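You operate a simulated robot arm through the tools that you are given. There is no shell and no other tool.

You run a simulated robot arm. Do the job below in one go: nothing can be reset, and whatever is moved stays where it is left.

TASK
Lay the rack's green tube in slide A's free pocket, send the slide in and grip that tube.
Fine: use the screen keys: pin down, slide in, lift down, grip.

Only the result counts: the job must be done as asked and must still hold three seconds after the hand-in. Knocking over, shifting, dropping, spilling or breaking anything else fails it.

THE ROBOT
A 7-joint arm with a two-finger parallel gripper, fixed in place. Base frame: the origin is at the foot of the arm, x ahead of it, y to its left, z up; the work surface is at about z = 970. Lengths are in mm, angles in rad, forces in N, time in s.
Its first joint turns from -2.897 to 2.897 rad. Payload 4.4 kg.
The tool frame sits at the grasp point between the pads (the TCP): z along the fingers, y along the line on which they close. The tips reach 23 mm beyond it. The gripper opens to 94 mm. The fingers are 38 mm wide and 10 mm thick; the gripper's body (54 by 96 mm) begins 39 mm behind the TCP.
Orientation is that of the tool frame in the base frame, as a unit quaternion [w, x, y, z]. With the fingers straight down and closing along the base's y, the tool's x points along the base's -x, its y along +y and its z along -z.

THE INTERFACE
- The arm moves only by the tool play_rows. Its argument "series" is a list of rows, each a list of 6 numbers: the shift along the base's x, y, z in mm, then the turn, a rotation vector about the base's x, y, z in rad. In form: [[tx, ty, tz, ax, ay, az], ...]. A call has 1 to 20 rows; each row is the pose to reach, as a shift and turn from the pose commanded when the call began. "gripper" is the closure, from 0 (fully open) to 1 (shut), set as the call begins (left out, the last holds). Each row takes 0.2 s and may step no farther than 50 mm and 0.15 rad from the row before; otherwise, or with a gripper value out of range, the whole call is refused. A pose out of reach is approached as far as the arm can. The call stops where the force on the tool passes 40 N (or 10 N more than at its start, if that is more) or the arm is blocked; 0.2 s more then pass. The fingers move at their own pace (about 72 mm/s each) and stop on an object; they squeeze with about 20 N. The grip force told is the motor's: it shows also when the fingers shut on nothing. Time passes only in rows, and 0.2 s behind the last, so rows that repeat a pose let the fingers close. The reply holds the time, the measured pose of the TCP, the force on the tool along the base axes, the opening and the grip force, in the units named above and with some noise, with the torque about the TCP (base axes, N m) and any sound that the robot's microphone picked up, and new pictures: "show" is both (left out), scene, wrist or none.
- Cameras (640 x 400 px; columns grow to the right, rows downward): "scene" is fixed at [49.3, -651.9, 1407.5]; the picture's right is [0.82, -0.57, 0.00], its down [-0.14, -0.20, -0.97] and it looks along [0.55, 0.80, -0.24] (base axes); focal length 367 px, centre (320, 200). "wrist" rides on the gripper at [86, 16, -75] in the tool frame; the picture's right is [-0.18, 0.98, 0.00], its down [-0.58, -0.11, -0.81] and it looks along [-0.79, -0.15, 0.59] (tool axes); focal length 243 px, centre (320, 200). There is no depth. A picture from a camera that has moved, and an enlarged one, comes with that camera's place and axes in the base frame and with its lens.
- enlarge(camera, box): a new picture of the part [left, top, right, bottom] of that camera's present view, enlarged. No time passes.
- hand_in(): hands the job in; it is judged then, once.

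Nothing tells you positions but the pictures and the camera data. Unless the task says otherwise, let go and move clear before handing in.

The tools are called after ">>>" as name(argument=value, ...) on one line, values as JSON. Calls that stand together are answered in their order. play_rows: Moves the arm, as the interface text tells. Its arguments: {"type":"object","properties":{"series":{"type":"array"},"gripper":{"type":"number"},"show":{"type":"string","enum":["both","scene","wrist","none"]}},"required":["series"]} The other tools are called the same way: enlarge (camera, box) takes an enlarged picture of a part of a camera's view; hand_in () hands the job in.

At the start:

```text
t: 0.0
tool_pos: [558.0, 645.9, 1270.7]
tool_rot: [0.0, 0.0, 1.0, 0.0]
force: [0.1, 0.3, -0.2]
wrist_torque: [-0.02, 0.01, -0.02]
finger_gap: 94.1
gripper_force: 0.1
```

scene: 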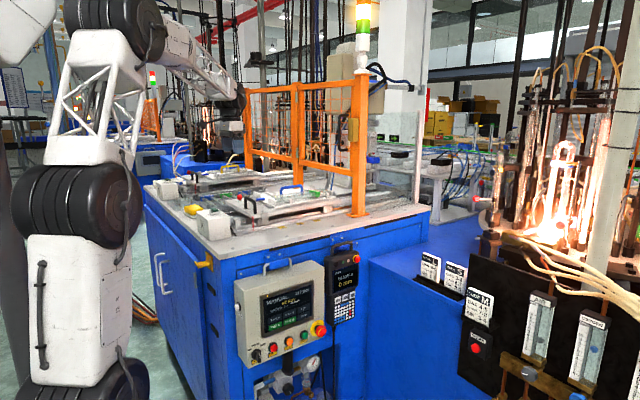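
wrist: 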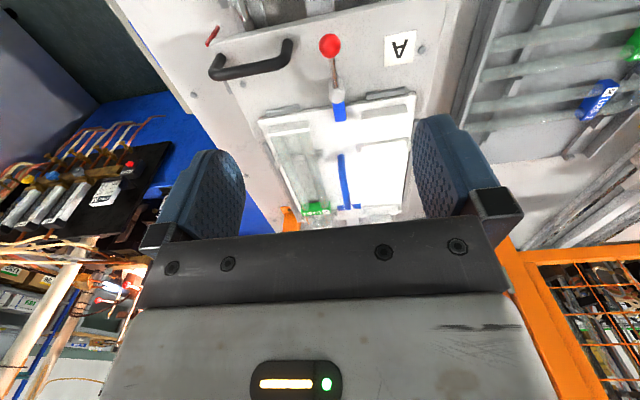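

I see a blue machine with a white top, a slide marked A with a black handle and red-knobbed pin, a rack with glass tubes, and an HMI panel on the front. I'll enlarge the views to locate things before moving.

>>> enlarge(camera="scene", box=[140, 140, 440, 330])

>>> enlarge(camera="scene", box=[225, 235, 375, 375])

>>> enlarge(camera="wrist", box=[170, 0, 470, 240])

>>> enlarge(camera="wrist", box=[440, 0, 640, 240])

```text
2.11 times, centred on (290, 235) of scene
camera zoom: at [49.3, -651.9, 1407.5], right [0.82, -0.57, 0.0], down [-0.14, -0.2, -0.97], along [0.55, 0.8, -0.24], focal length 772 px, centre (383, 126)
```

zoom: 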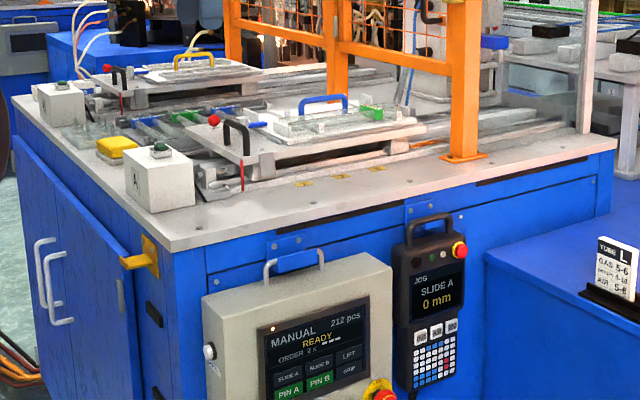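

```text
2.86 times, centred on (300, 305) of scene
camera zoom: at [49.3, -651.9, 1407.5], right [0.82, -0.57, 0.0], down [-0.14, -0.2, -0.97], along [0.55, 0.8, -0.24], focal length 1048 px, centre (377, -100)
```

zoom: 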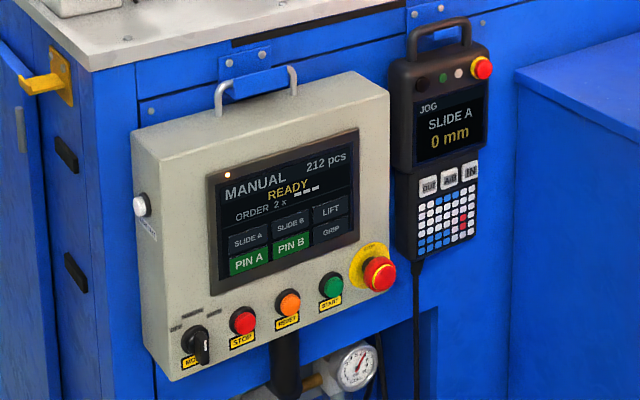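

```text
1.67 times, centred on (320, 120) of wrist
camera zoom: at [472.3, 663.6, 1345.3], right [0.18, 0.98, 0.0], down [0.58, -0.11, 0.81], along [0.79, -0.15, -0.59], focal length 404 px, centre (320, 333)
```

zoom: 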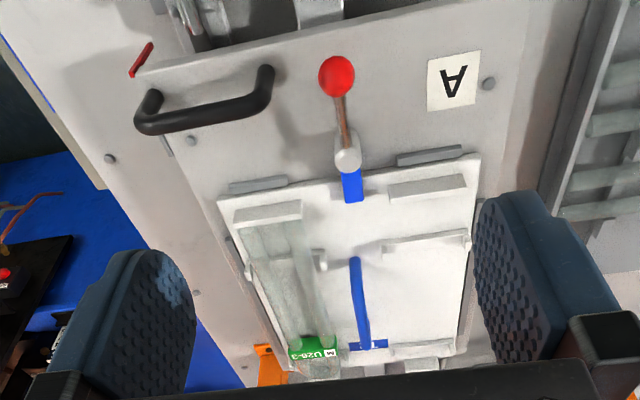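

```text
1.67 times, centred on (540, 120) of wrist
camera zoom: at [472.3, 663.6, 1345.3], right [0.18, 0.98, 0.0], down [0.58, -0.11, 0.81], along [0.79, -0.15, -0.59], focal length 404 px, centre (-47, 333)
```

zoom: 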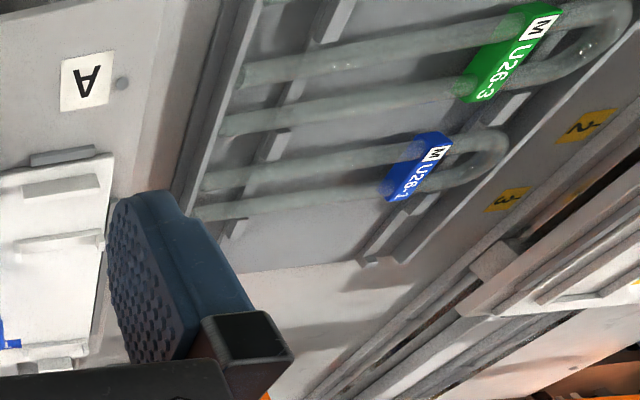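

The camera looks toward +x and its picture is upside down: slide A holds one green U-tube in its left pocket and its right pocket is free, and the rack with more tubes lies at larger y. I'll move the arm back and left, staying high, to see the rack better.

>>> play_rows(series=[[-30, 30, 0, 0, 0, 0], [-60, 60, 0, 0, 0, 0], [-90, 90, 0, 0, 0, 0], [-120, 120, 0, 0, 0, 0], [-150, 150, 0, 0, 0, 0], [-180, 180, 0, 0, 0, 0], [-180, 180, 0, 0, 0, 0]], gripper=0)

```text
t: 1.6
tool_pos: [377.1, 827.9, 1274.6]
tool_rot: [0.001, 0.0, 1.0, 0.001]
force: [-0.3, 0.6, -0.3]
wrist_torque: [0.01, -0.02, -0.01]
finger_gap: 94.2
gripper_force: 0.2
camera wrist: at [290.8, 845.1, 1349.1], right [0.18, 0.98, 0.0], down [0.58, -0.11, 0.81], along [0.79, -0.15, -0.59], focal length 243 px, centre (320, 200)
```

scene: 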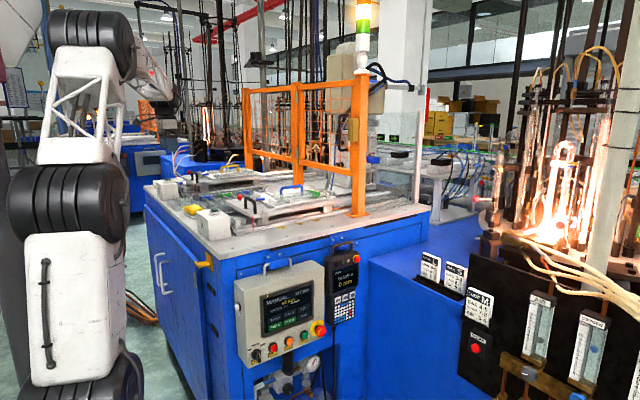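
wrist: 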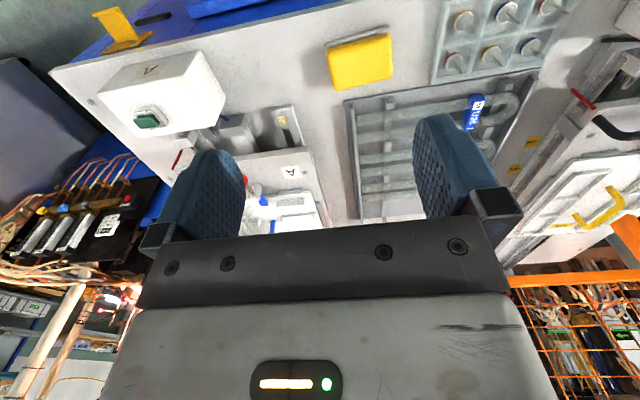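

>>> enlarge(camera="wrist", box=[320, 0, 640, 230])

>>> enlarge(camera="wrist", box=[50, 0, 350, 230])

>>> enlarge(camera="scene", box=[140, 165, 300, 265])

>>> enlarge(camera="scene", box=[230, 165, 390, 265])

```text
1.74 times, centred on (480, 115) of wrist
camera zoom: at [290.8, 845.1, 1349.1], right [0.18, 0.98, 0.0], down [0.58, -0.11, 0.81], along [0.79, -0.15, -0.59], focal length 422 px, centre (42, 348)
```

zoom: 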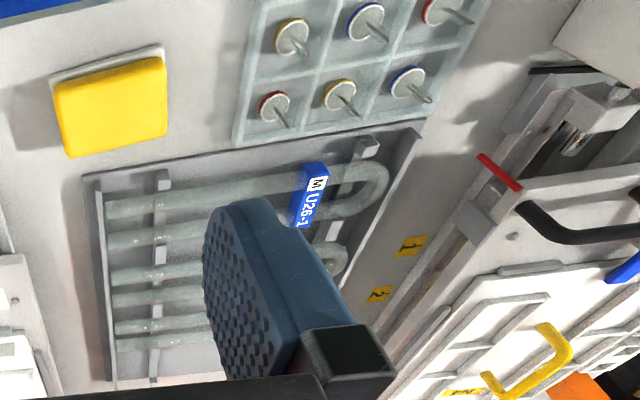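

```text
1.74 times, centred on (200, 115) of wrist
camera zoom: at [290.8, 845.1, 1349.1], right [0.18, 0.98, 0.0], down [0.58, -0.11, 0.81], along [0.79, -0.15, -0.59], focal length 422 px, centre (529, 348)
```

zoom: 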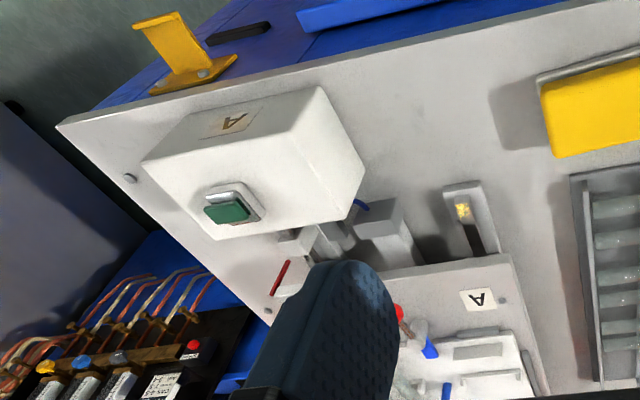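

```text
4.00 times, centred on (220, 215) of scene
camera zoom: at [49.3, -651.9, 1407.5], right [0.82, -0.57, 0.0], down [-0.14, -0.2, -0.97], along [0.55, 0.8, -0.24], focal length 1468 px, centre (720, 140)
```

zoom: 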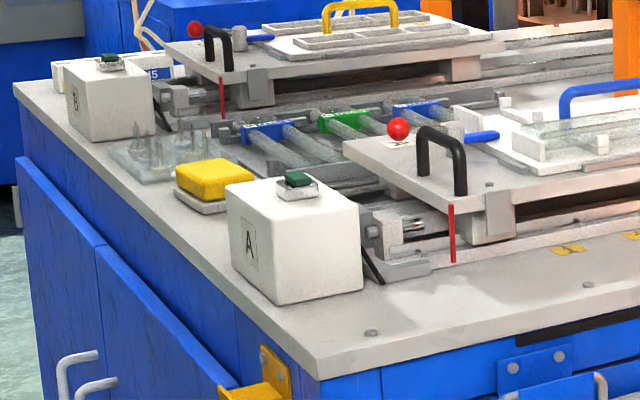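

```text
4.00 times, centred on (310, 215) of scene
camera zoom: at [49.3, -651.9, 1407.5], right [0.82, -0.57, 0.0], down [-0.14, -0.2, -0.97], along [0.55, 0.8, -0.24], focal length 1468 px, centre (360, 140)
```

zoom: 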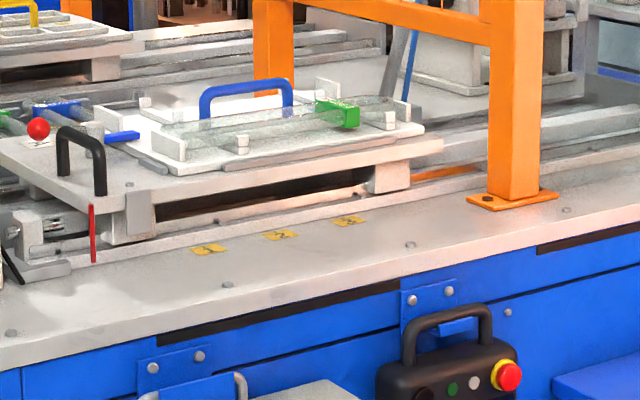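

>>> enlarge(camera="scene", box=[230, 40, 440, 220])

>>> enlarge(camera="scene", box=[255, 280, 330, 335])

>>> enlarge(camera="scene", box=[240, 320, 340, 380])

>>> enlarge(camera="scene", box=[320, 235, 370, 330])

```text
2.22 times, centred on (335, 130) of scene
camera zoom: at [49.3, -651.9, 1407.5], right [0.82, -0.57, 0.0], down [-0.14, -0.2, -0.97], along [0.55, 0.8, -0.24], focal length 815 px, centre (287, 356)
```

zoom: 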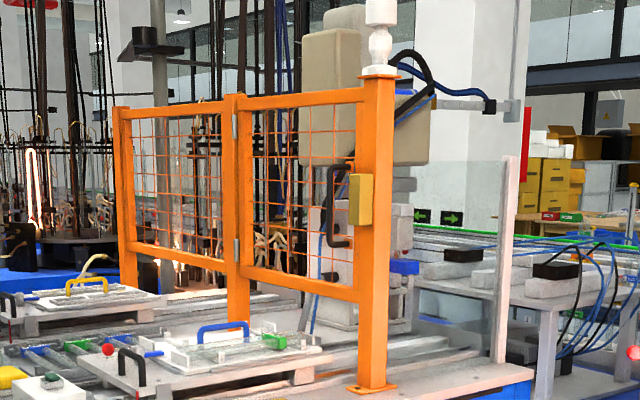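

```text
7.27 times, centred on (292, 308) of scene
camera zoom: at [49.3, -651.9, 1407.5], right [0.82, -0.57, 0.0], down [-0.14, -0.2, -0.97], along [0.55, 0.8, -0.24], focal length 2669 px, centre (520, -582)
```

zoom: 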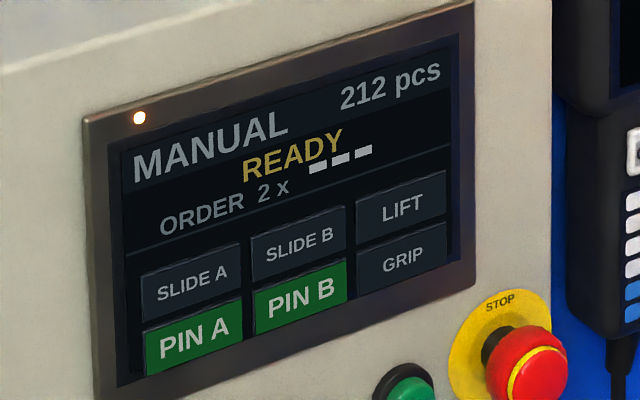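

```text
6.40 times, centred on (290, 350) of scene
camera zoom: at [49.3, -651.9, 1407.5], right [0.82, -0.57, 0.0], down [-0.14, -0.2, -0.97], along [0.55, 0.8, -0.24], focal length 2348 px, centre (512, -760)
```

zoom: 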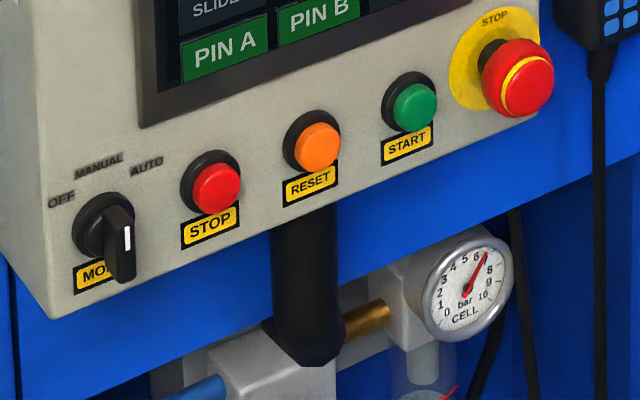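

```text
4.21 times, centred on (345, 282) of scene
camera zoom: at [49.3, -651.9, 1407.5], right [0.82, -0.57, 0.0], down [-0.14, -0.2, -0.97], along [0.55, 0.8, -0.24], focal length 1545 px, centre (215, -147)
```

zoom: 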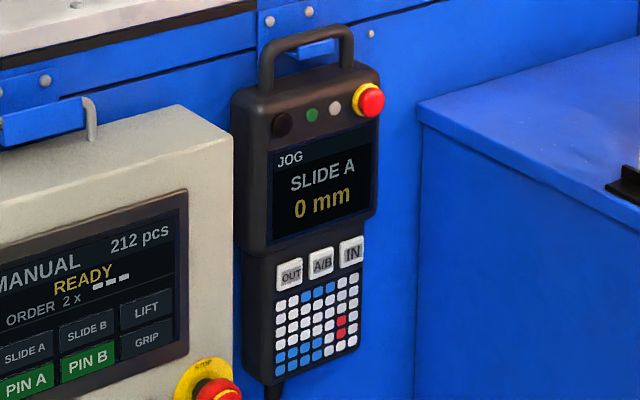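

Triangulating from the two wrist views, slide A's plate top is near z 1039. The rack's green U-tube runs along about +y from roughly (638, 861) to (659, 1117) at z ≈ 992, with its bend and tag on the far side. I'll yaw the tool about +85° (as needed for gripping the tube across its legs) and look at the rack from slide A's side.

>>> play_rows(series=[[22, -13, 0, 0, 0, 0.1476], [44, -25, 0, 0, 0, 0.2952], [67, -38, 0, 0, 0, 0.4428], [89, -50, 0, 0, 0, 0.5904], [111, -63, 0, 0, 0, 0.738], [133, -76, 0, 0, 0, 0.8856], [155, -88, 0, 0, 0, 1.0332], [178, -101, 0, 0, 0, 1.1808], [200, -113, 0, 0, 0, 1.3284], [222, -126, 0, 0, 0, 1.476], [222, -126, 0, 0, 0, 1.476]])

```text
t: 4.0
tool_pos: [601.3, 699.8, 1271.5]
tool_rot: [-0.001, -0.673, 0.74, 0.0]
force: [0.7, 0.1, 0.1]
wrist_torque: [0.03, 0.01, 0.01]
finger_gap: 94.1
gripper_force: 0.1
camera wrist: at [577.9, 616.7, 1345.6], right [-0.96, 0.28, 0.0], down [0.16, 0.57, 0.81], along [0.22, 0.78, -0.59], focal length 243 px, centre (320, 200)
```

scene: 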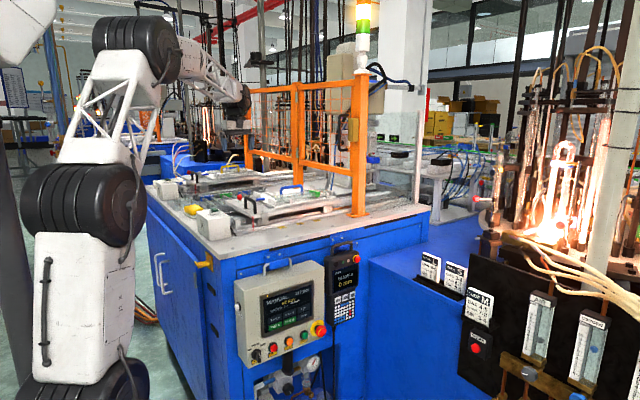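
wrist: 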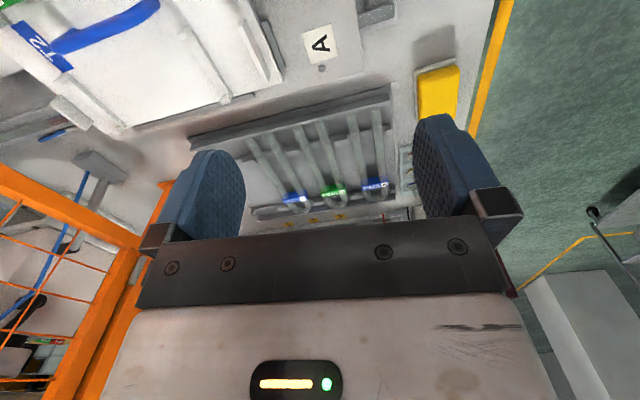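

>>> enlarge(camera="wrist", box=[180, 80, 440, 240])

>>> enlarge(camera="wrist", box=[0, 0, 360, 200])

```text
2.46 times, centred on (310, 160) of wrist
camera zoom: at [577.9, 616.7, 1345.6], right [-0.96, 0.28, 0.0], down [0.16, 0.57, 0.81], along [0.22, 0.78, -0.59], focal length 597 px, centre (345, 298)
```

zoom: 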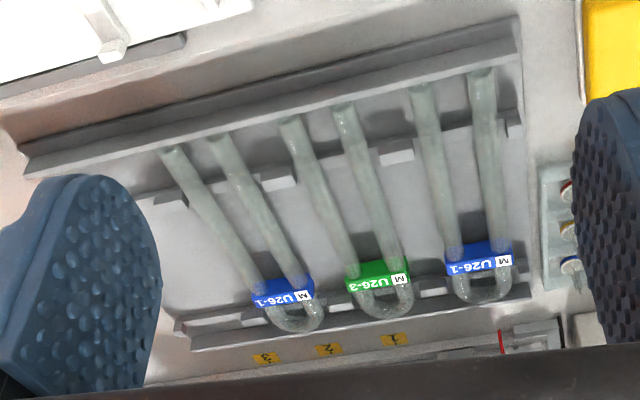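

```text
1.78 times, centred on (180, 100) of wrist
camera zoom: at [577.9, 616.7, 1345.6], right [-0.96, 0.28, 0.0], down [0.16, 0.57, 0.81], along [0.22, 0.78, -0.59], focal length 431 px, centre (569, 378)
```

zoom: 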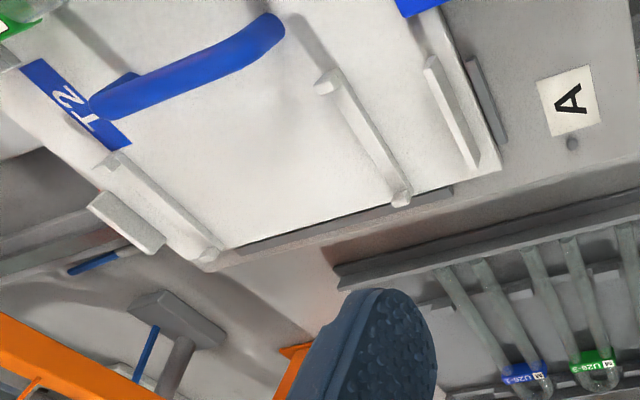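

The rack tubes are U-shaped. The green one sits in the middle with its leg ends near (669, 863) and its bend and tag near y ≈ 1045–1120, so it is close to or beyond the straight-down reach. I'll probe the reach with the fingers tilted outward, staying high above everything.

>>> play_rows(series=[[8, 20, 0, 0.1, -0.0095, 0], [16, 40, 0, 0.2, -0.019, 0], [24, 60, 0, 0.3, -0.028, 0], [32, 80, -10, 0.4, -0.038, 0], [40, 100, -20, 0.5, -0.047, 0], [48, 120, -30, 0.6, -0.057, 0], [52, 140, -40, 0.6, -0.057, 0], [56, 160, -50, 0.6, -0.057, 0], [60, 180, -60, 0.6, -0.057, 0], [60, 180, -60, 0.6, -0.057, 0]])

```text
t: 6.2
tool_pos: [659.4, 880.6, 1210.4]
tool_rot: [0.219, -0.643, 0.706, 0.199]
force: [-0.1, 0.7, -0.1]
wrist_torque: [0.02, 0.01, 0.01]
finger_gap: 93.9
gripper_force: 0.1
camera wrist: at [632.3, 770.7, 1221.9], right [-0.96, 0.24, 0.1], down [0.11, 0.01, 0.99], along [0.24, 0.97, -0.04], focal length 243 px, centre (320, 200)
```

scene: 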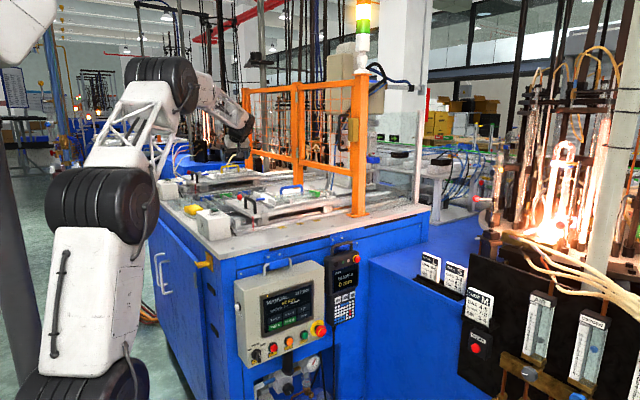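
wrist: 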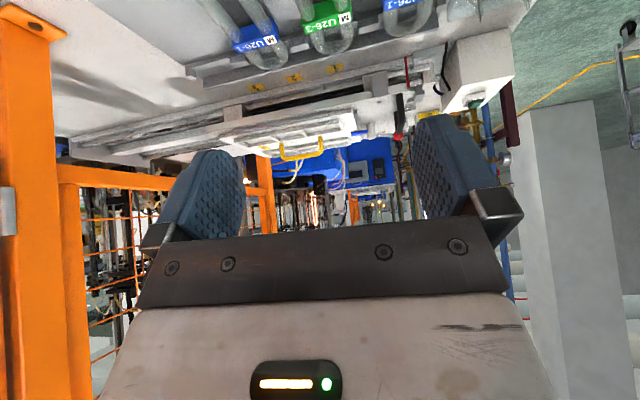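

>>> play_rows(series=[[0, 20, -20, 0, 0, 0], [2, 40, -40, 0, 0, 0], [4, 60, -60, 0, 0, 0], [4, 60, -80, 0, 0, 0], [4, 60, -100, 0, 0, 0], [4, 60, -100, 0, 0, 0]])

```text
t: 7.6
tool_pos: [663.4, 941.0, 1111.6]
tool_rot: [0.219, -0.643, 0.706, 0.2]
force: [-0.5, -0.5, -0.4]
wrist_torque: [0.02, -0.03, 0.02]
finger_gap: 93.8
gripper_force: 0.1
camera wrist: at [638.1, 830.0, 1122.6], right [-0.96, 0.24, 0.1], down [0.11, 0.01, 0.99], along [0.24, 0.97, -0.04], focal length 243 px, centre (320, 200)
```

scene: 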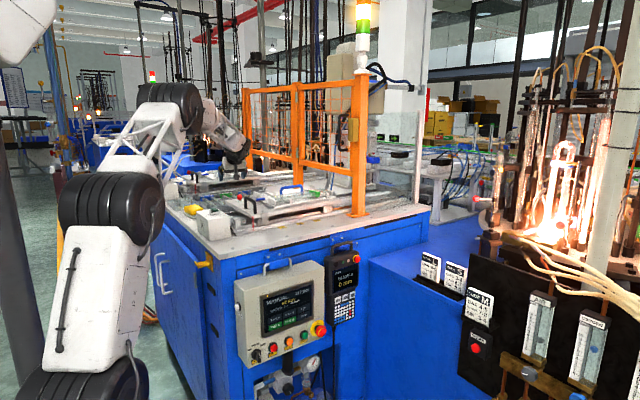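
wrist: 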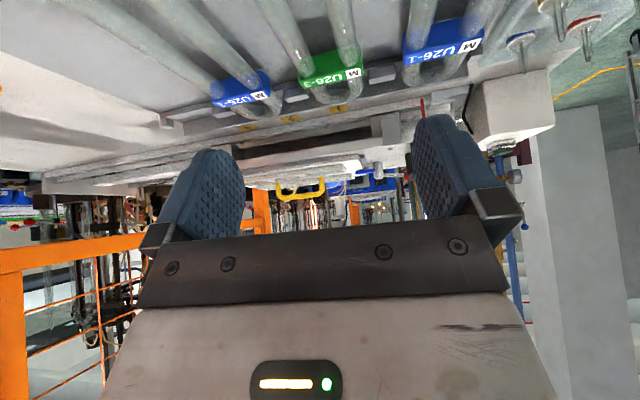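

>>> play_rows(series=[[0, 0, 0, -0.1, 0.0095, 0], [0, 0, 0, -0.2, 0.019, 0], [0, 0, 0, -0.3, 0.028, 0], [0, 0, 0, -0.3, 0.028, 0]])

```text
t: 8.6
tool_pos: [665.1, 940.6, 1111.1]
tool_rot: [0.111, -0.666, 0.731, 0.101]
force: [-0.6, -0.5, 0.5]
wrist_torque: [-0.01, -0.03, 0.01]
finger_gap: 94.3
gripper_force: 0.1
camera wrist: at [638.7, 838.7, 1156.3], right [-0.96, 0.27, 0.05], down [0.14, 0.3, 0.94], along [0.24, 0.91, -0.33], focal length 243 px, centre (320, 200)
```

scene: 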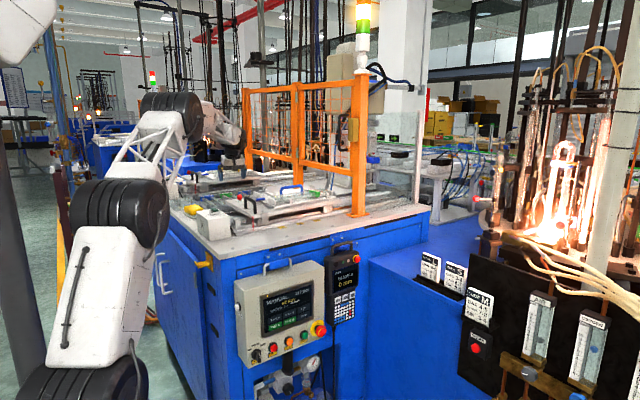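
wrist: 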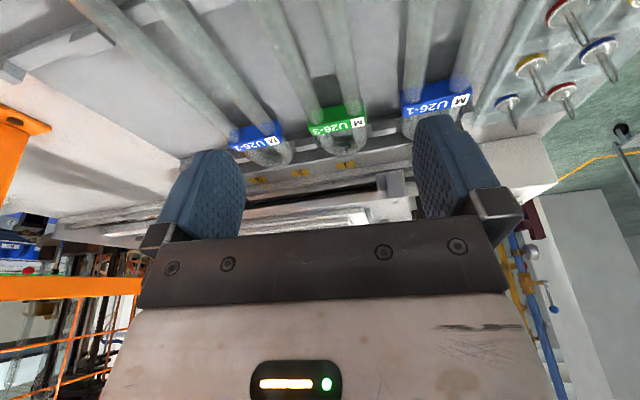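

>>> play_rows(series=[[0, 0, 0, -0.1, 0.0095, 0], [0, 0, 0, -0.2, 0.019, 0], [0, 0, 0, -0.3, 0.028, 0], [0, 0, 0, -0.3, 0.028, 0], [0, 0, 0, -0.3, 0.028, 0]])

```text
t: 9.8
tool_pos: [665.2, 940.3, 1109.9]
tool_rot: [0.001, -0.673, 0.74, -0.001]
force: [0.3, 0.1, -0.3]
wrist_torque: [0.01, 0.01, -0.01]
finger_gap: 93.8
gripper_force: 0.1
camera wrist: at [640.8, 856.5, 1185.3], right [-0.96, 0.28, 0.0], down [0.16, 0.57, 0.81], along [0.22, 0.77, -0.59], focal length 243 px, centre (320, 200)
```

scene: 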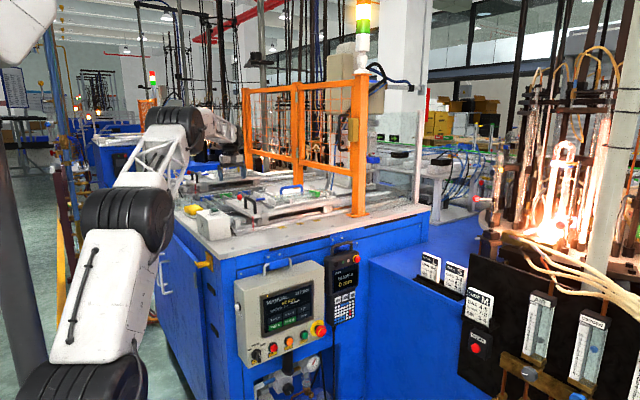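
wrist: 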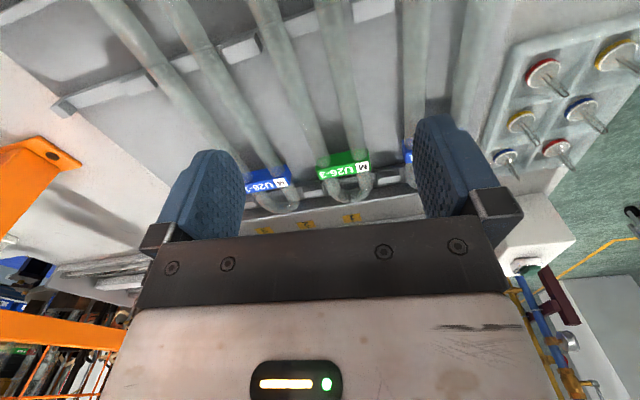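

The arm reaches there even with the tool straight down, so no tilt is needed. I'll look closely at the rack from here to fix the green tube's pose.

>>> enlarge(camera="wrist", box=[200, 0, 460, 220])

>>> enlarge(camera="wrist", box=[240, 120, 420, 230])

```text
1.82 times, centred on (330, 110) of wrist
camera zoom: at [640.8, 856.5, 1185.3], right [-0.96, 0.28, 0.0], down [0.16, 0.57, 0.81], along [0.22, 0.77, -0.59], focal length 441 px, centre (302, 364)
```

zoom: 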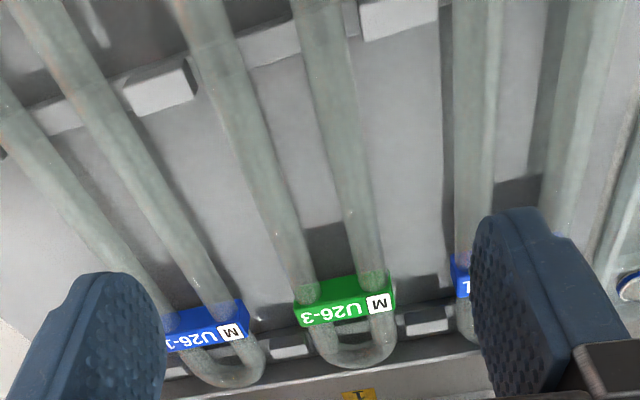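

```text
3.56 times, centred on (330, 175) of wrist
camera zoom: at [640.8, 856.5, 1185.3], right [-0.96, 0.28, 0.0], down [0.16, 0.57, 0.81], along [0.22, 0.77, -0.59], focal length 863 px, centre (284, 289)
```

zoom: 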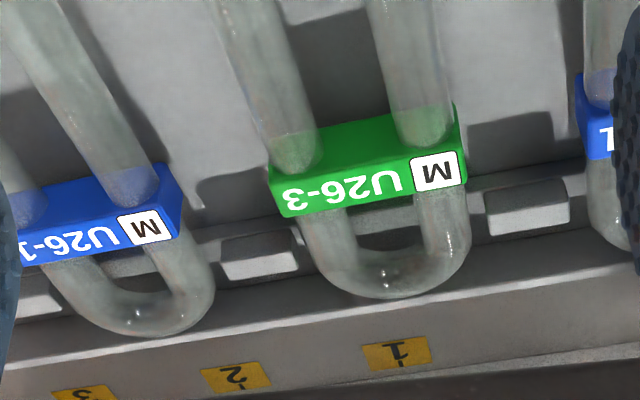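

The rack tubes run straight along base y with the green tube's centreline at x ≈ 669.5, and the tag top is near z ≈ 1012. I'll square the tool to exactly 90° yaw and centre it over the tube.

>>> play_rows(series=[[2, 8, 0, 0, 0, 0.05], [5, 16, 0, 0, 0, 0.0948], [5, 30, 0, 0, 0, 0.0948], [5, 30, 0, 0, 0, 0.0948], [5, 30, 0, 0, 0, 0.0948]], gripper=0.18)

```text
t: 11.0
tool_pos: [669.5, 970.4, 1110.7]
tool_rot: [0.0, 0.707, -0.707, 0.001]
force: [0.0, 0.8, 0.6]
wrist_torque: [0.0, 0.02, 0.01]
finger_gap: 77.0
gripper_force: 0.1
camera wrist: at [653.3, 885.1, 1185.0], right [-0.98, 0.18, 0.0], down [0.11, 0.58, 0.81], along [0.15, 0.79, -0.59], focal length 243 px, centre (320, 200)
```

scene: 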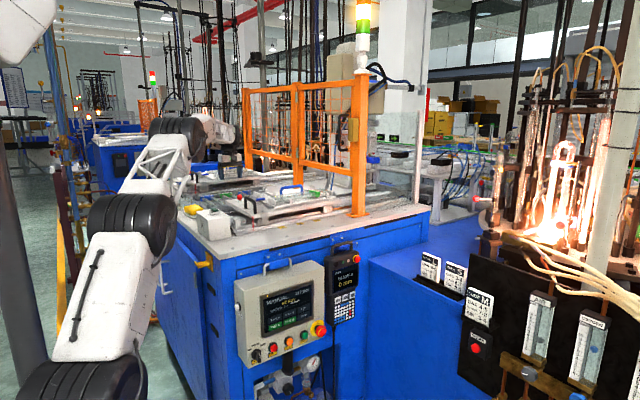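
wrist: 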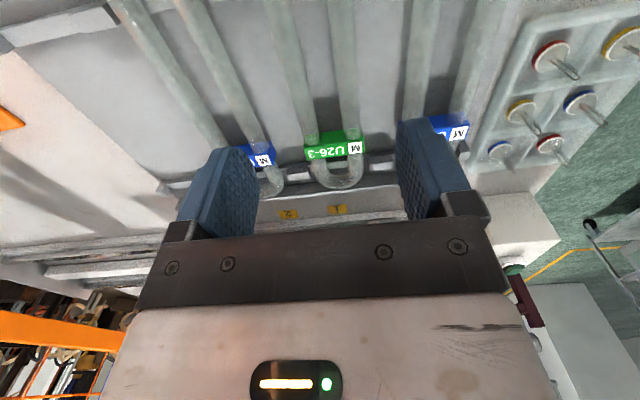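

>>> play_rows(series=[[0, 0, -20, 0, 0, 0], [0, 0, -40, 0, 0, 0], [0, 0, -50, 0, 0, 0], [0, 0, -50, 0, 0, 0]])

>>> enlarge(camera="wrist", box=[160, 0, 500, 240])

>>> enlarge(camera="scene", box=[140, 140, 300, 240])

```text
t: 12.0
tool_pos: [670.7, 969.9, 1061.8]
tool_rot: [-0.001, 0.707, -0.707, 0.001]
force: [0.3, -0.7, -0.3]
wrist_torque: [0.02, 0.03, 0.01]
finger_gap: 77.2
gripper_force: 0.0
camera wrist: at [654.4, 884.1, 1135.3], right [-0.98, 0.18, 0.0], down [0.11, 0.58, 0.81], along [0.15, 0.79, -0.59], focal length 243 px, centre (320, 200)
```

scene: 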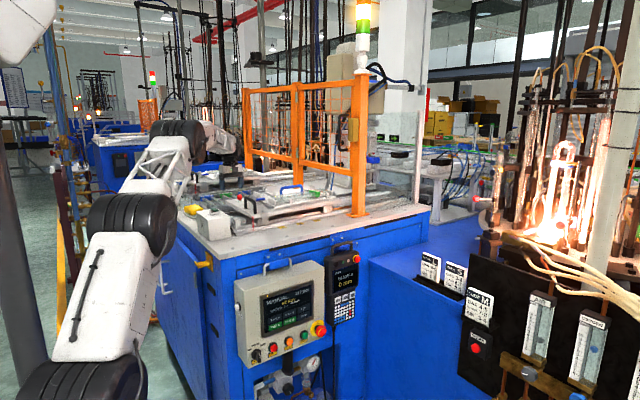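
wrist: 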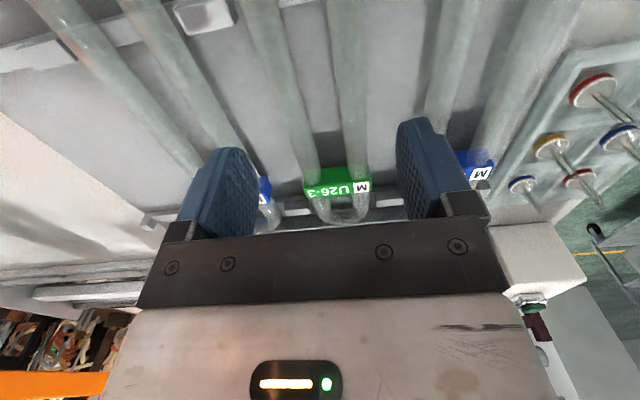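

```text
1.67 times, centred on (330, 120) of wrist
camera zoom: at [654.4, 884.1, 1135.3], right [-0.98, 0.18, 0.0], down [0.11, 0.58, 0.81], along [0.15, 0.79, -0.59], focal length 404 px, centre (303, 333)
```

zoom: 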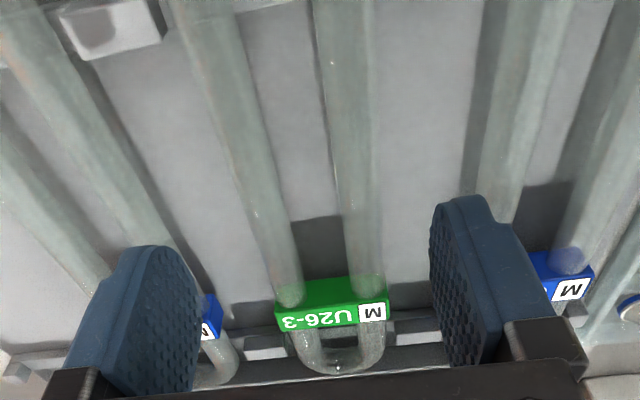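

```text
4.00 times, centred on (220, 190) of scene
camera zoom: at [49.3, -651.9, 1407.5], right [0.82, -0.57, 0.0], down [-0.14, -0.2, -0.97], along [0.55, 0.8, -0.24], focal length 1468 px, centre (720, 240)
```

zoom: 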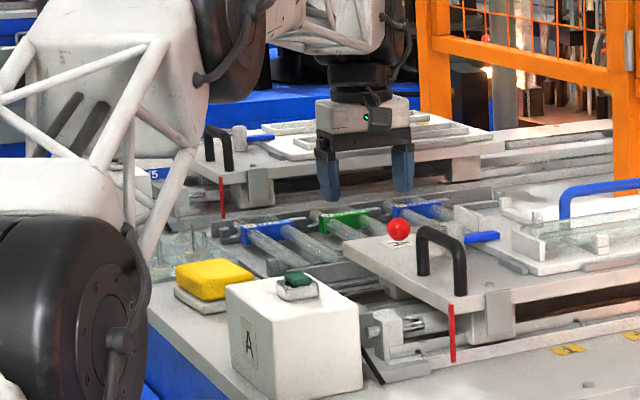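

>>> play_rows(series=[[0, 0, -15, 0, 0, 0], [0, 0, -30, 0, 0, 0], [0, 0, -36, 0, 0, 0], [0, 0, -36, 0, 0, 0]])

>>> enlarge(camera="wrist", box=[160, 0, 500, 240])

>>> enlarge(camera="scene", box=[200, 165, 280, 215])

```text
t: 13.0
tool_pos: [670.6, 969.2, 1025.9]
tool_rot: [0.0, 0.707, -0.707, 0.001]
force: [0.4, 0.6, 0.2]
wrist_torque: [0.03, -0.03, 0.01]
finger_gap: 77.1
gripper_force: 0.0
camera wrist: at [653.7, 884.9, 1099.8], right [-0.98, 0.18, 0.0], down [0.11, 0.58, 0.81], along [0.15, 0.79, -0.59], focal length 243 px, centre (320, 200)
```

scene: 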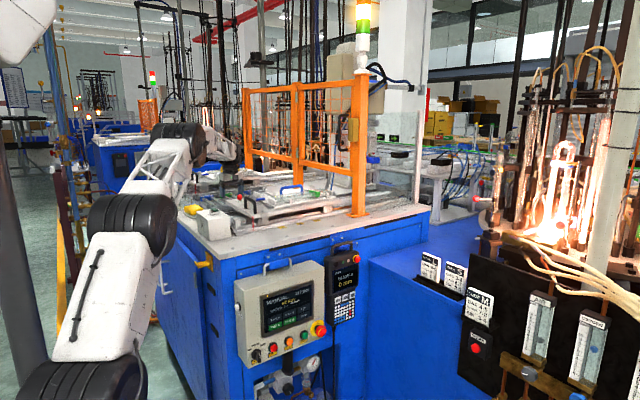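
wrist: 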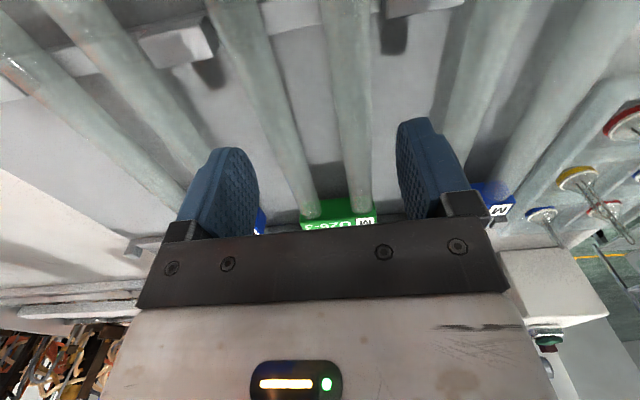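

```text
1.67 times, centred on (330, 120) of wrist
camera zoom: at [653.7, 884.9, 1099.8], right [-0.98, 0.18, 0.0], down [0.11, 0.58, 0.81], along [0.15, 0.79, -0.59], focal length 404 px, centre (303, 333)
```

zoom: 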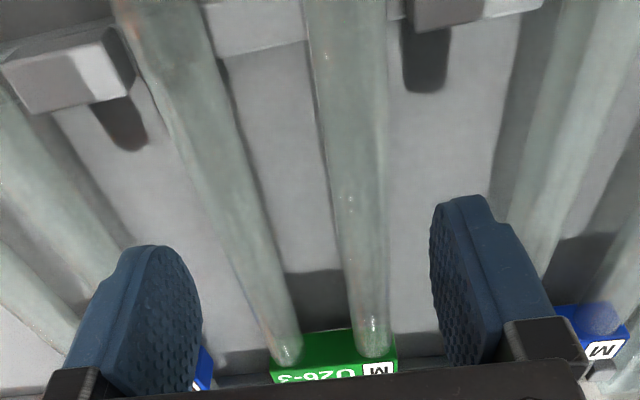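

```text
8.00 times, centred on (240, 190) of scene
camera zoom: at [49.3, -651.9, 1407.5], right [0.82, -0.57, 0.0], down [-0.14, -0.2, -0.97], along [0.55, 0.8, -0.24], focal length 2936 px, centre (960, 280)
```

zoom: 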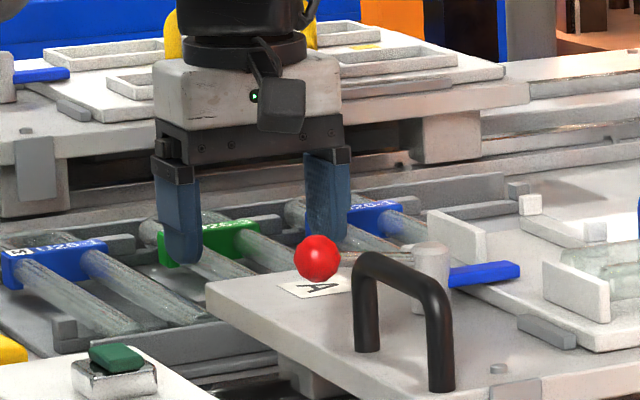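

>>> play_rows(series=[[0, 0, -6, 0, 0, 0], [0, 0, -10, 0, 0, 0], [0, 0, -14, 0, 0, 0], [0, 0, -17, 0, 0, 0], [0, 0, -17, 0, 0, 0]])

>>> enlarge(camera="wrist", box=[160, 0, 500, 240])

>>> enlarge(camera="scene", box=[200, 165, 280, 215])

```text
t: 14.2
tool_pos: [669.2, 969.5, 1009.6]
tool_rot: [-0.001, 0.707, -0.707, 0.001]
force: [0.0, 1.0, 0.0]
wrist_torque: [-0.02, 0.0, -0.02]
finger_gap: 77.1
gripper_force: 0.1
camera wrist: at [653.0, 884.4, 1082.7], right [-0.98, 0.18, 0.0], down [0.11, 0.58, 0.81], along [0.15, 0.79, -0.59], focal length 243 px, centre (320, 200)
```

scene: 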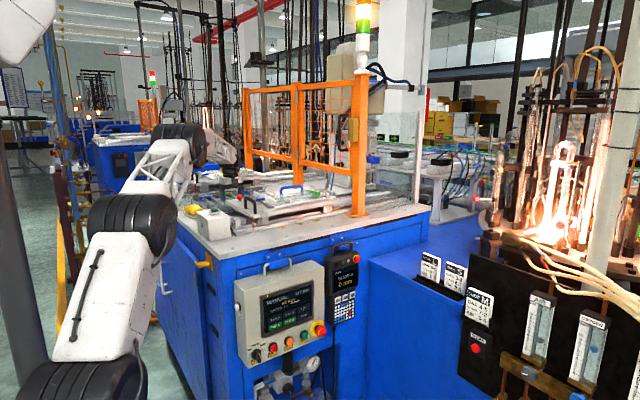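
wrist: 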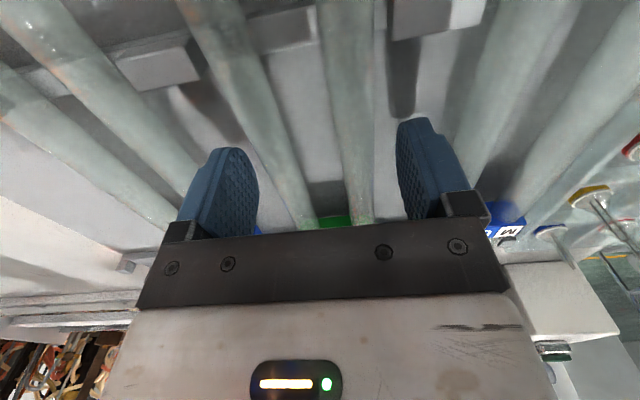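

```text
1.67 times, centred on (330, 120) of wrist
camera zoom: at [653.0, 884.4, 1082.7], right [-0.98, 0.18, 0.0], down [0.11, 0.58, 0.81], along [0.15, 0.79, -0.59], focal length 404 px, centre (303, 333)
```

zoom: 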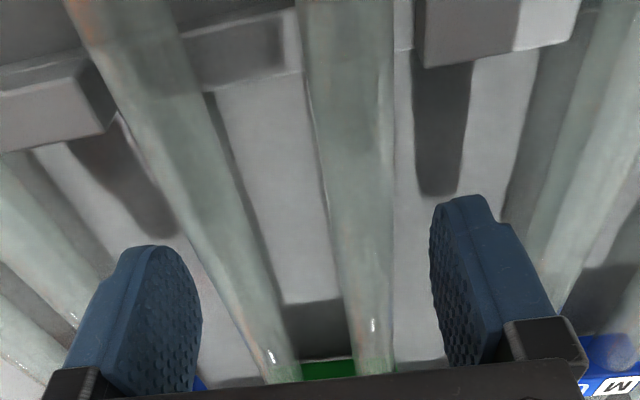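

```text
8.00 times, centred on (240, 190) of scene
camera zoom: at [49.3, -651.9, 1407.5], right [0.82, -0.57, 0.0], down [-0.14, -0.2, -0.97], along [0.55, 0.8, -0.24], focal length 2936 px, centre (960, 280)
```

zoom: 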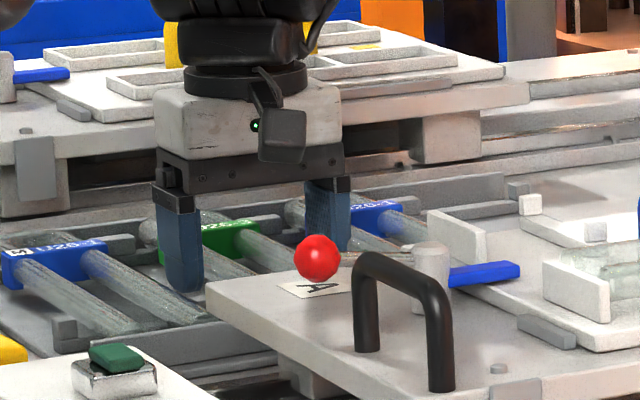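

>>> play_rows(series=[[0, 0, -2, 0, 0, 0], [0, 0, -4, 0, 0, 0], [0, 0, -5, 0, 0, 0], [0, 0, -5, 0, 0, 0]], show="none")

```text
t: 15.2
tool_pos: [667.9, 970.6, 1003.0]
tool_rot: [-0.001, 0.707, -0.707, 0.0]
force: [0.2, -0.4, 0.2]
wrist_torque: [0.01, 0.07, 0.06]
finger_gap: 77.1
gripper_force: 0.1
```

>>> play_rows(series=[[0, 0, 0, 0, 0, 0], [0, 0, 0, 0, 0, 0], [0, 0, 0, 0, 0, 0], [0, 0, 0, 0, 0, 0]], gripper=0.7)

>>> enlarge(camera="wrist", box=[160, 0, 500, 240])

```text
t: 16.2
tool_pos: [669.1, 969.7, 1003.7]
tool_rot: [0.001, -0.707, 0.707, -0.001]
force: [-1.3, 0.0, -0.3]
wrist_torque: [-0.01, 0.08, 0.45]
finger_gap: 53.2
gripper_force: 20.3
camera wrist: at [652.9, 884.2, 1078.2], right [-0.98, 0.18, 0.0], down [0.11, 0.58, 0.81], along [0.15, 0.79, -0.59], focal length 243 px, centre (320, 200)
```

scene: 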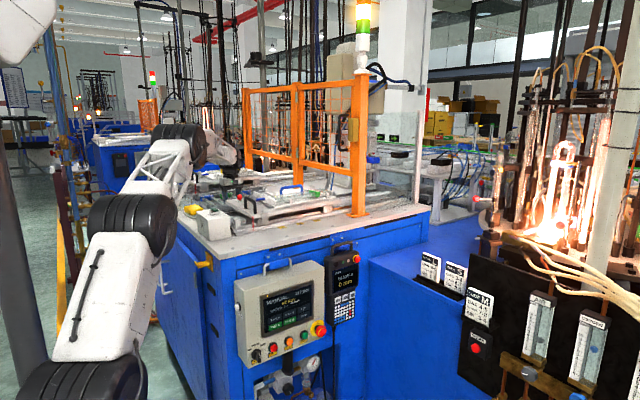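
wrist: 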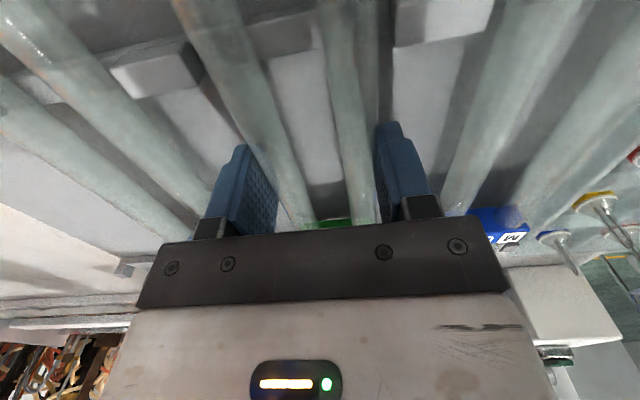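

```text
1.67 times, centred on (330, 120) of wrist
camera zoom: at [652.9, 884.2, 1078.2], right [-0.98, 0.18, 0.0], down [0.11, 0.58, 0.81], along [0.15, 0.79, -0.59], focal length 404 px, centre (303, 333)
```

zoom: 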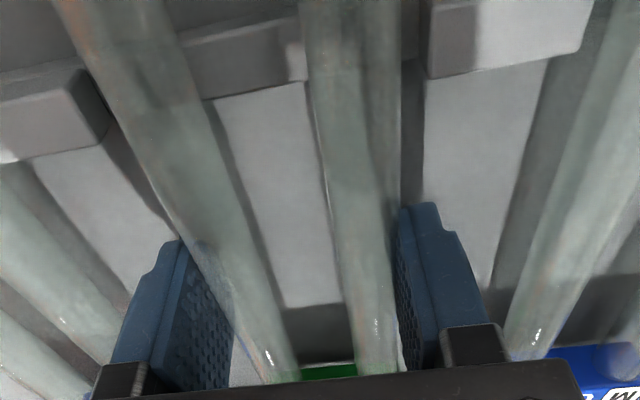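

The tube is held (gap 53.2 mm, 20 N). I'll lift straight up gently and check that it comes along level.

>>> play_rows(series=[[0, 0, 4, 0, 0, 0], [0, 0, 10, 0, 0, 0], [0, 0, 20, 0, 0, 0], [0, 0, 35, 0, 0, 0], [0, 0, 50, 0, 0, 0], [0, 0, 50, 0, 0, 0]])

>>> enlarge(camera="wrist", box=[160, 0, 500, 240])

>>> enlarge(camera="scene", box=[190, 150, 290, 215])

```text
t: 17.6
tool_pos: [668.6, 968.6, 1054.0]
tool_rot: [0.001, -0.707, 0.707, -0.001]
force: [0.1, -0.3, -0.6]
wrist_torque: [0.03, -0.01, -0.02]
finger_gap: 28.4
gripper_force: 0.1
camera wrist: at [653.0, 884.3, 1127.9], right [-0.98, 0.18, 0.0], down [0.11, 0.58, 0.81], along [0.15, 0.79, -0.59], focal length 243 px, centre (320, 200)
```

scene: 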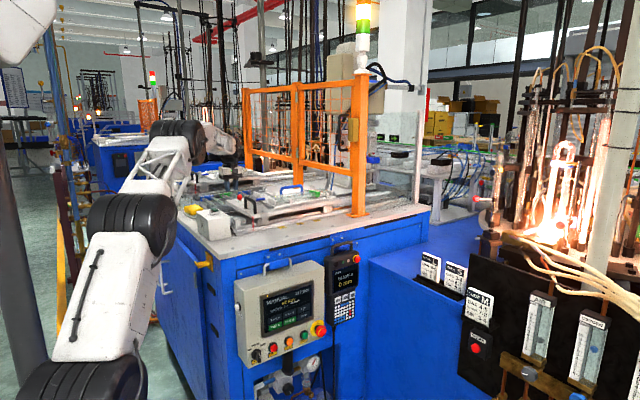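
wrist: 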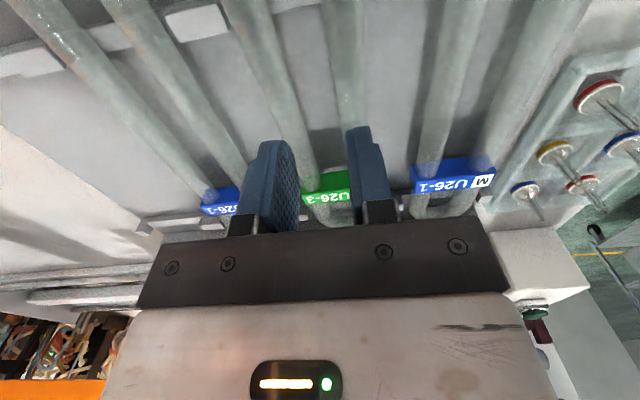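

```text
1.67 times, centred on (330, 120) of wrist
camera zoom: at [653.0, 884.3, 1127.9], right [-0.98, 0.18, 0.0], down [0.11, 0.58, 0.81], along [0.15, 0.79, -0.59], focal length 404 px, centre (303, 333)
```

zoom: 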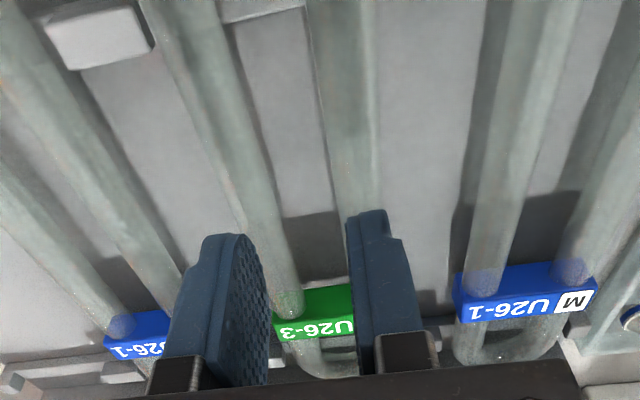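

```text
6.15 times, centred on (240, 182) of scene
camera zoom: at [49.3, -651.9, 1407.5], right [0.82, -0.57, 0.0], down [-0.14, -0.2, -0.97], along [0.55, 0.8, -0.24], focal length 2258 px, centre (812, 308)
```

zoom: 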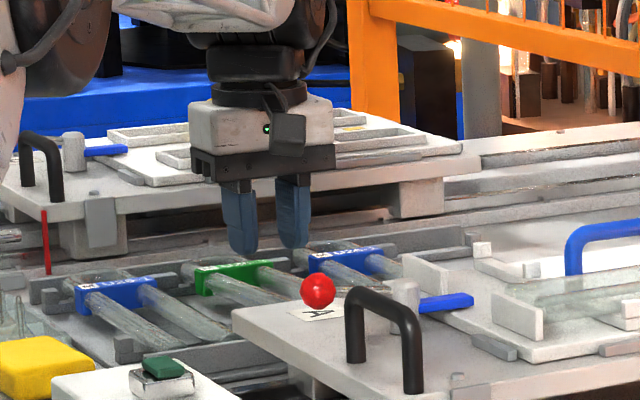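

The fingers slipped off: the gap went to 28 mm and the tube stayed in the rack. I'll open again and study the tube's state and height before retrying.

>>> play_rows(series=[[0, 0, 20, 0, 0, 0], [0, -30, 30, 0, 0, 0], [0, -60, 40, 0, 0, 0], [0, -60, 40, 0, 0, 0]], gripper=0.0)

>>> enlarge(camera="wrist", box=[200, 0, 440, 150])

>>> enlarge(camera="wrist", box=[240, 100, 400, 200])

>>> enlarge(camera="scene", box=[190, 180, 270, 230])

```text
t: 18.6
tool_pos: [669.8, 909.1, 1093.5]
tool_rot: [-0.001, 0.707, -0.707, 0.001]
force: [0.0, -0.5, -0.3]
wrist_torque: [0.0, -0.03, 0.01]
finger_gap: 94.0
gripper_force: 0.0
camera wrist: at [653.1, 823.2, 1168.0], right [-0.98, 0.18, 0.0], down [0.11, 0.58, 0.81], along [0.15, 0.79, -0.59], focal length 243 px, centre (320, 200)
```

scene: 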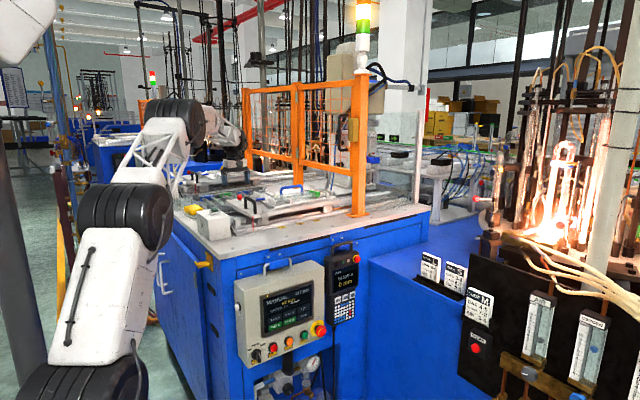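
wrist: 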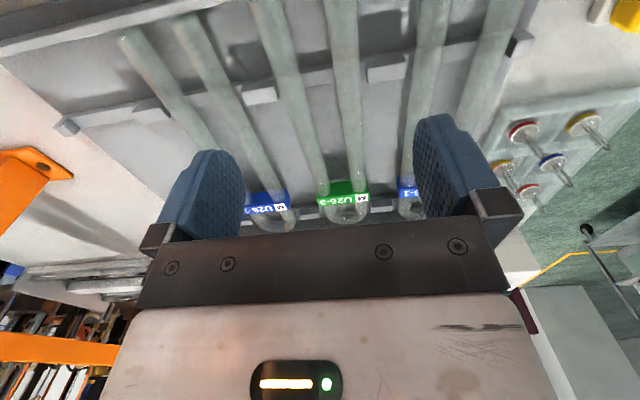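

```text
2.67 times, centred on (320, 75) of wrist
camera zoom: at [653.1, 823.2, 1168.0], right [-0.98, 0.18, 0.0], down [0.11, 0.58, 0.81], along [0.15, 0.79, -0.59], focal length 647 px, centre (320, 533)
```

zoom: 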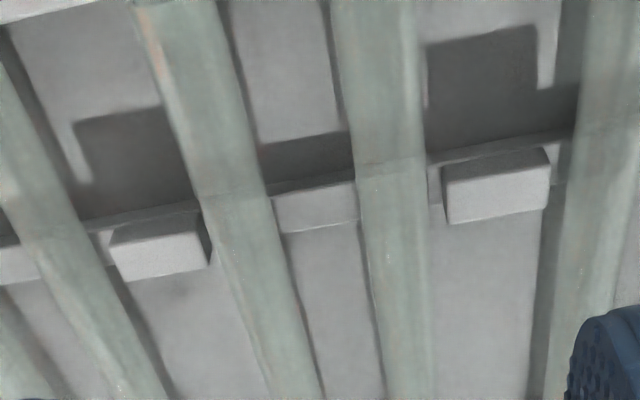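

```text
4.00 times, centred on (320, 150) of wrist
camera zoom: at [653.1, 823.2, 1168.0], right [-0.98, 0.18, 0.0], down [0.11, 0.58, 0.81], along [0.15, 0.79, -0.59], focal length 970 px, centre (320, 400)
```

zoom: 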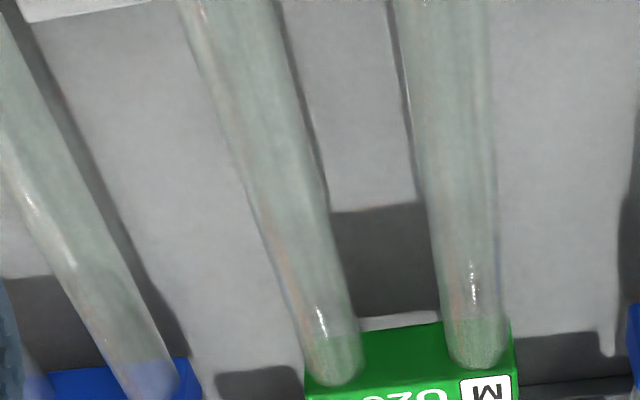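

```text
8.00 times, centred on (230, 205) of scene
camera zoom: at [49.3, -651.9, 1407.5], right [0.82, -0.57, 0.0], down [-0.14, -0.2, -0.97], along [0.55, 0.8, -0.24], focal length 2936 px, centre (1040, 160)
```

zoom: 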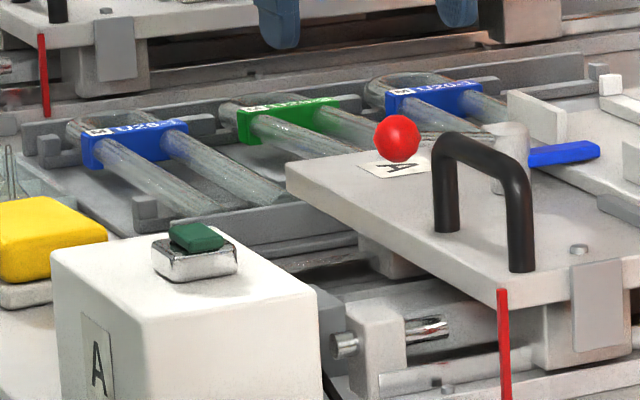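

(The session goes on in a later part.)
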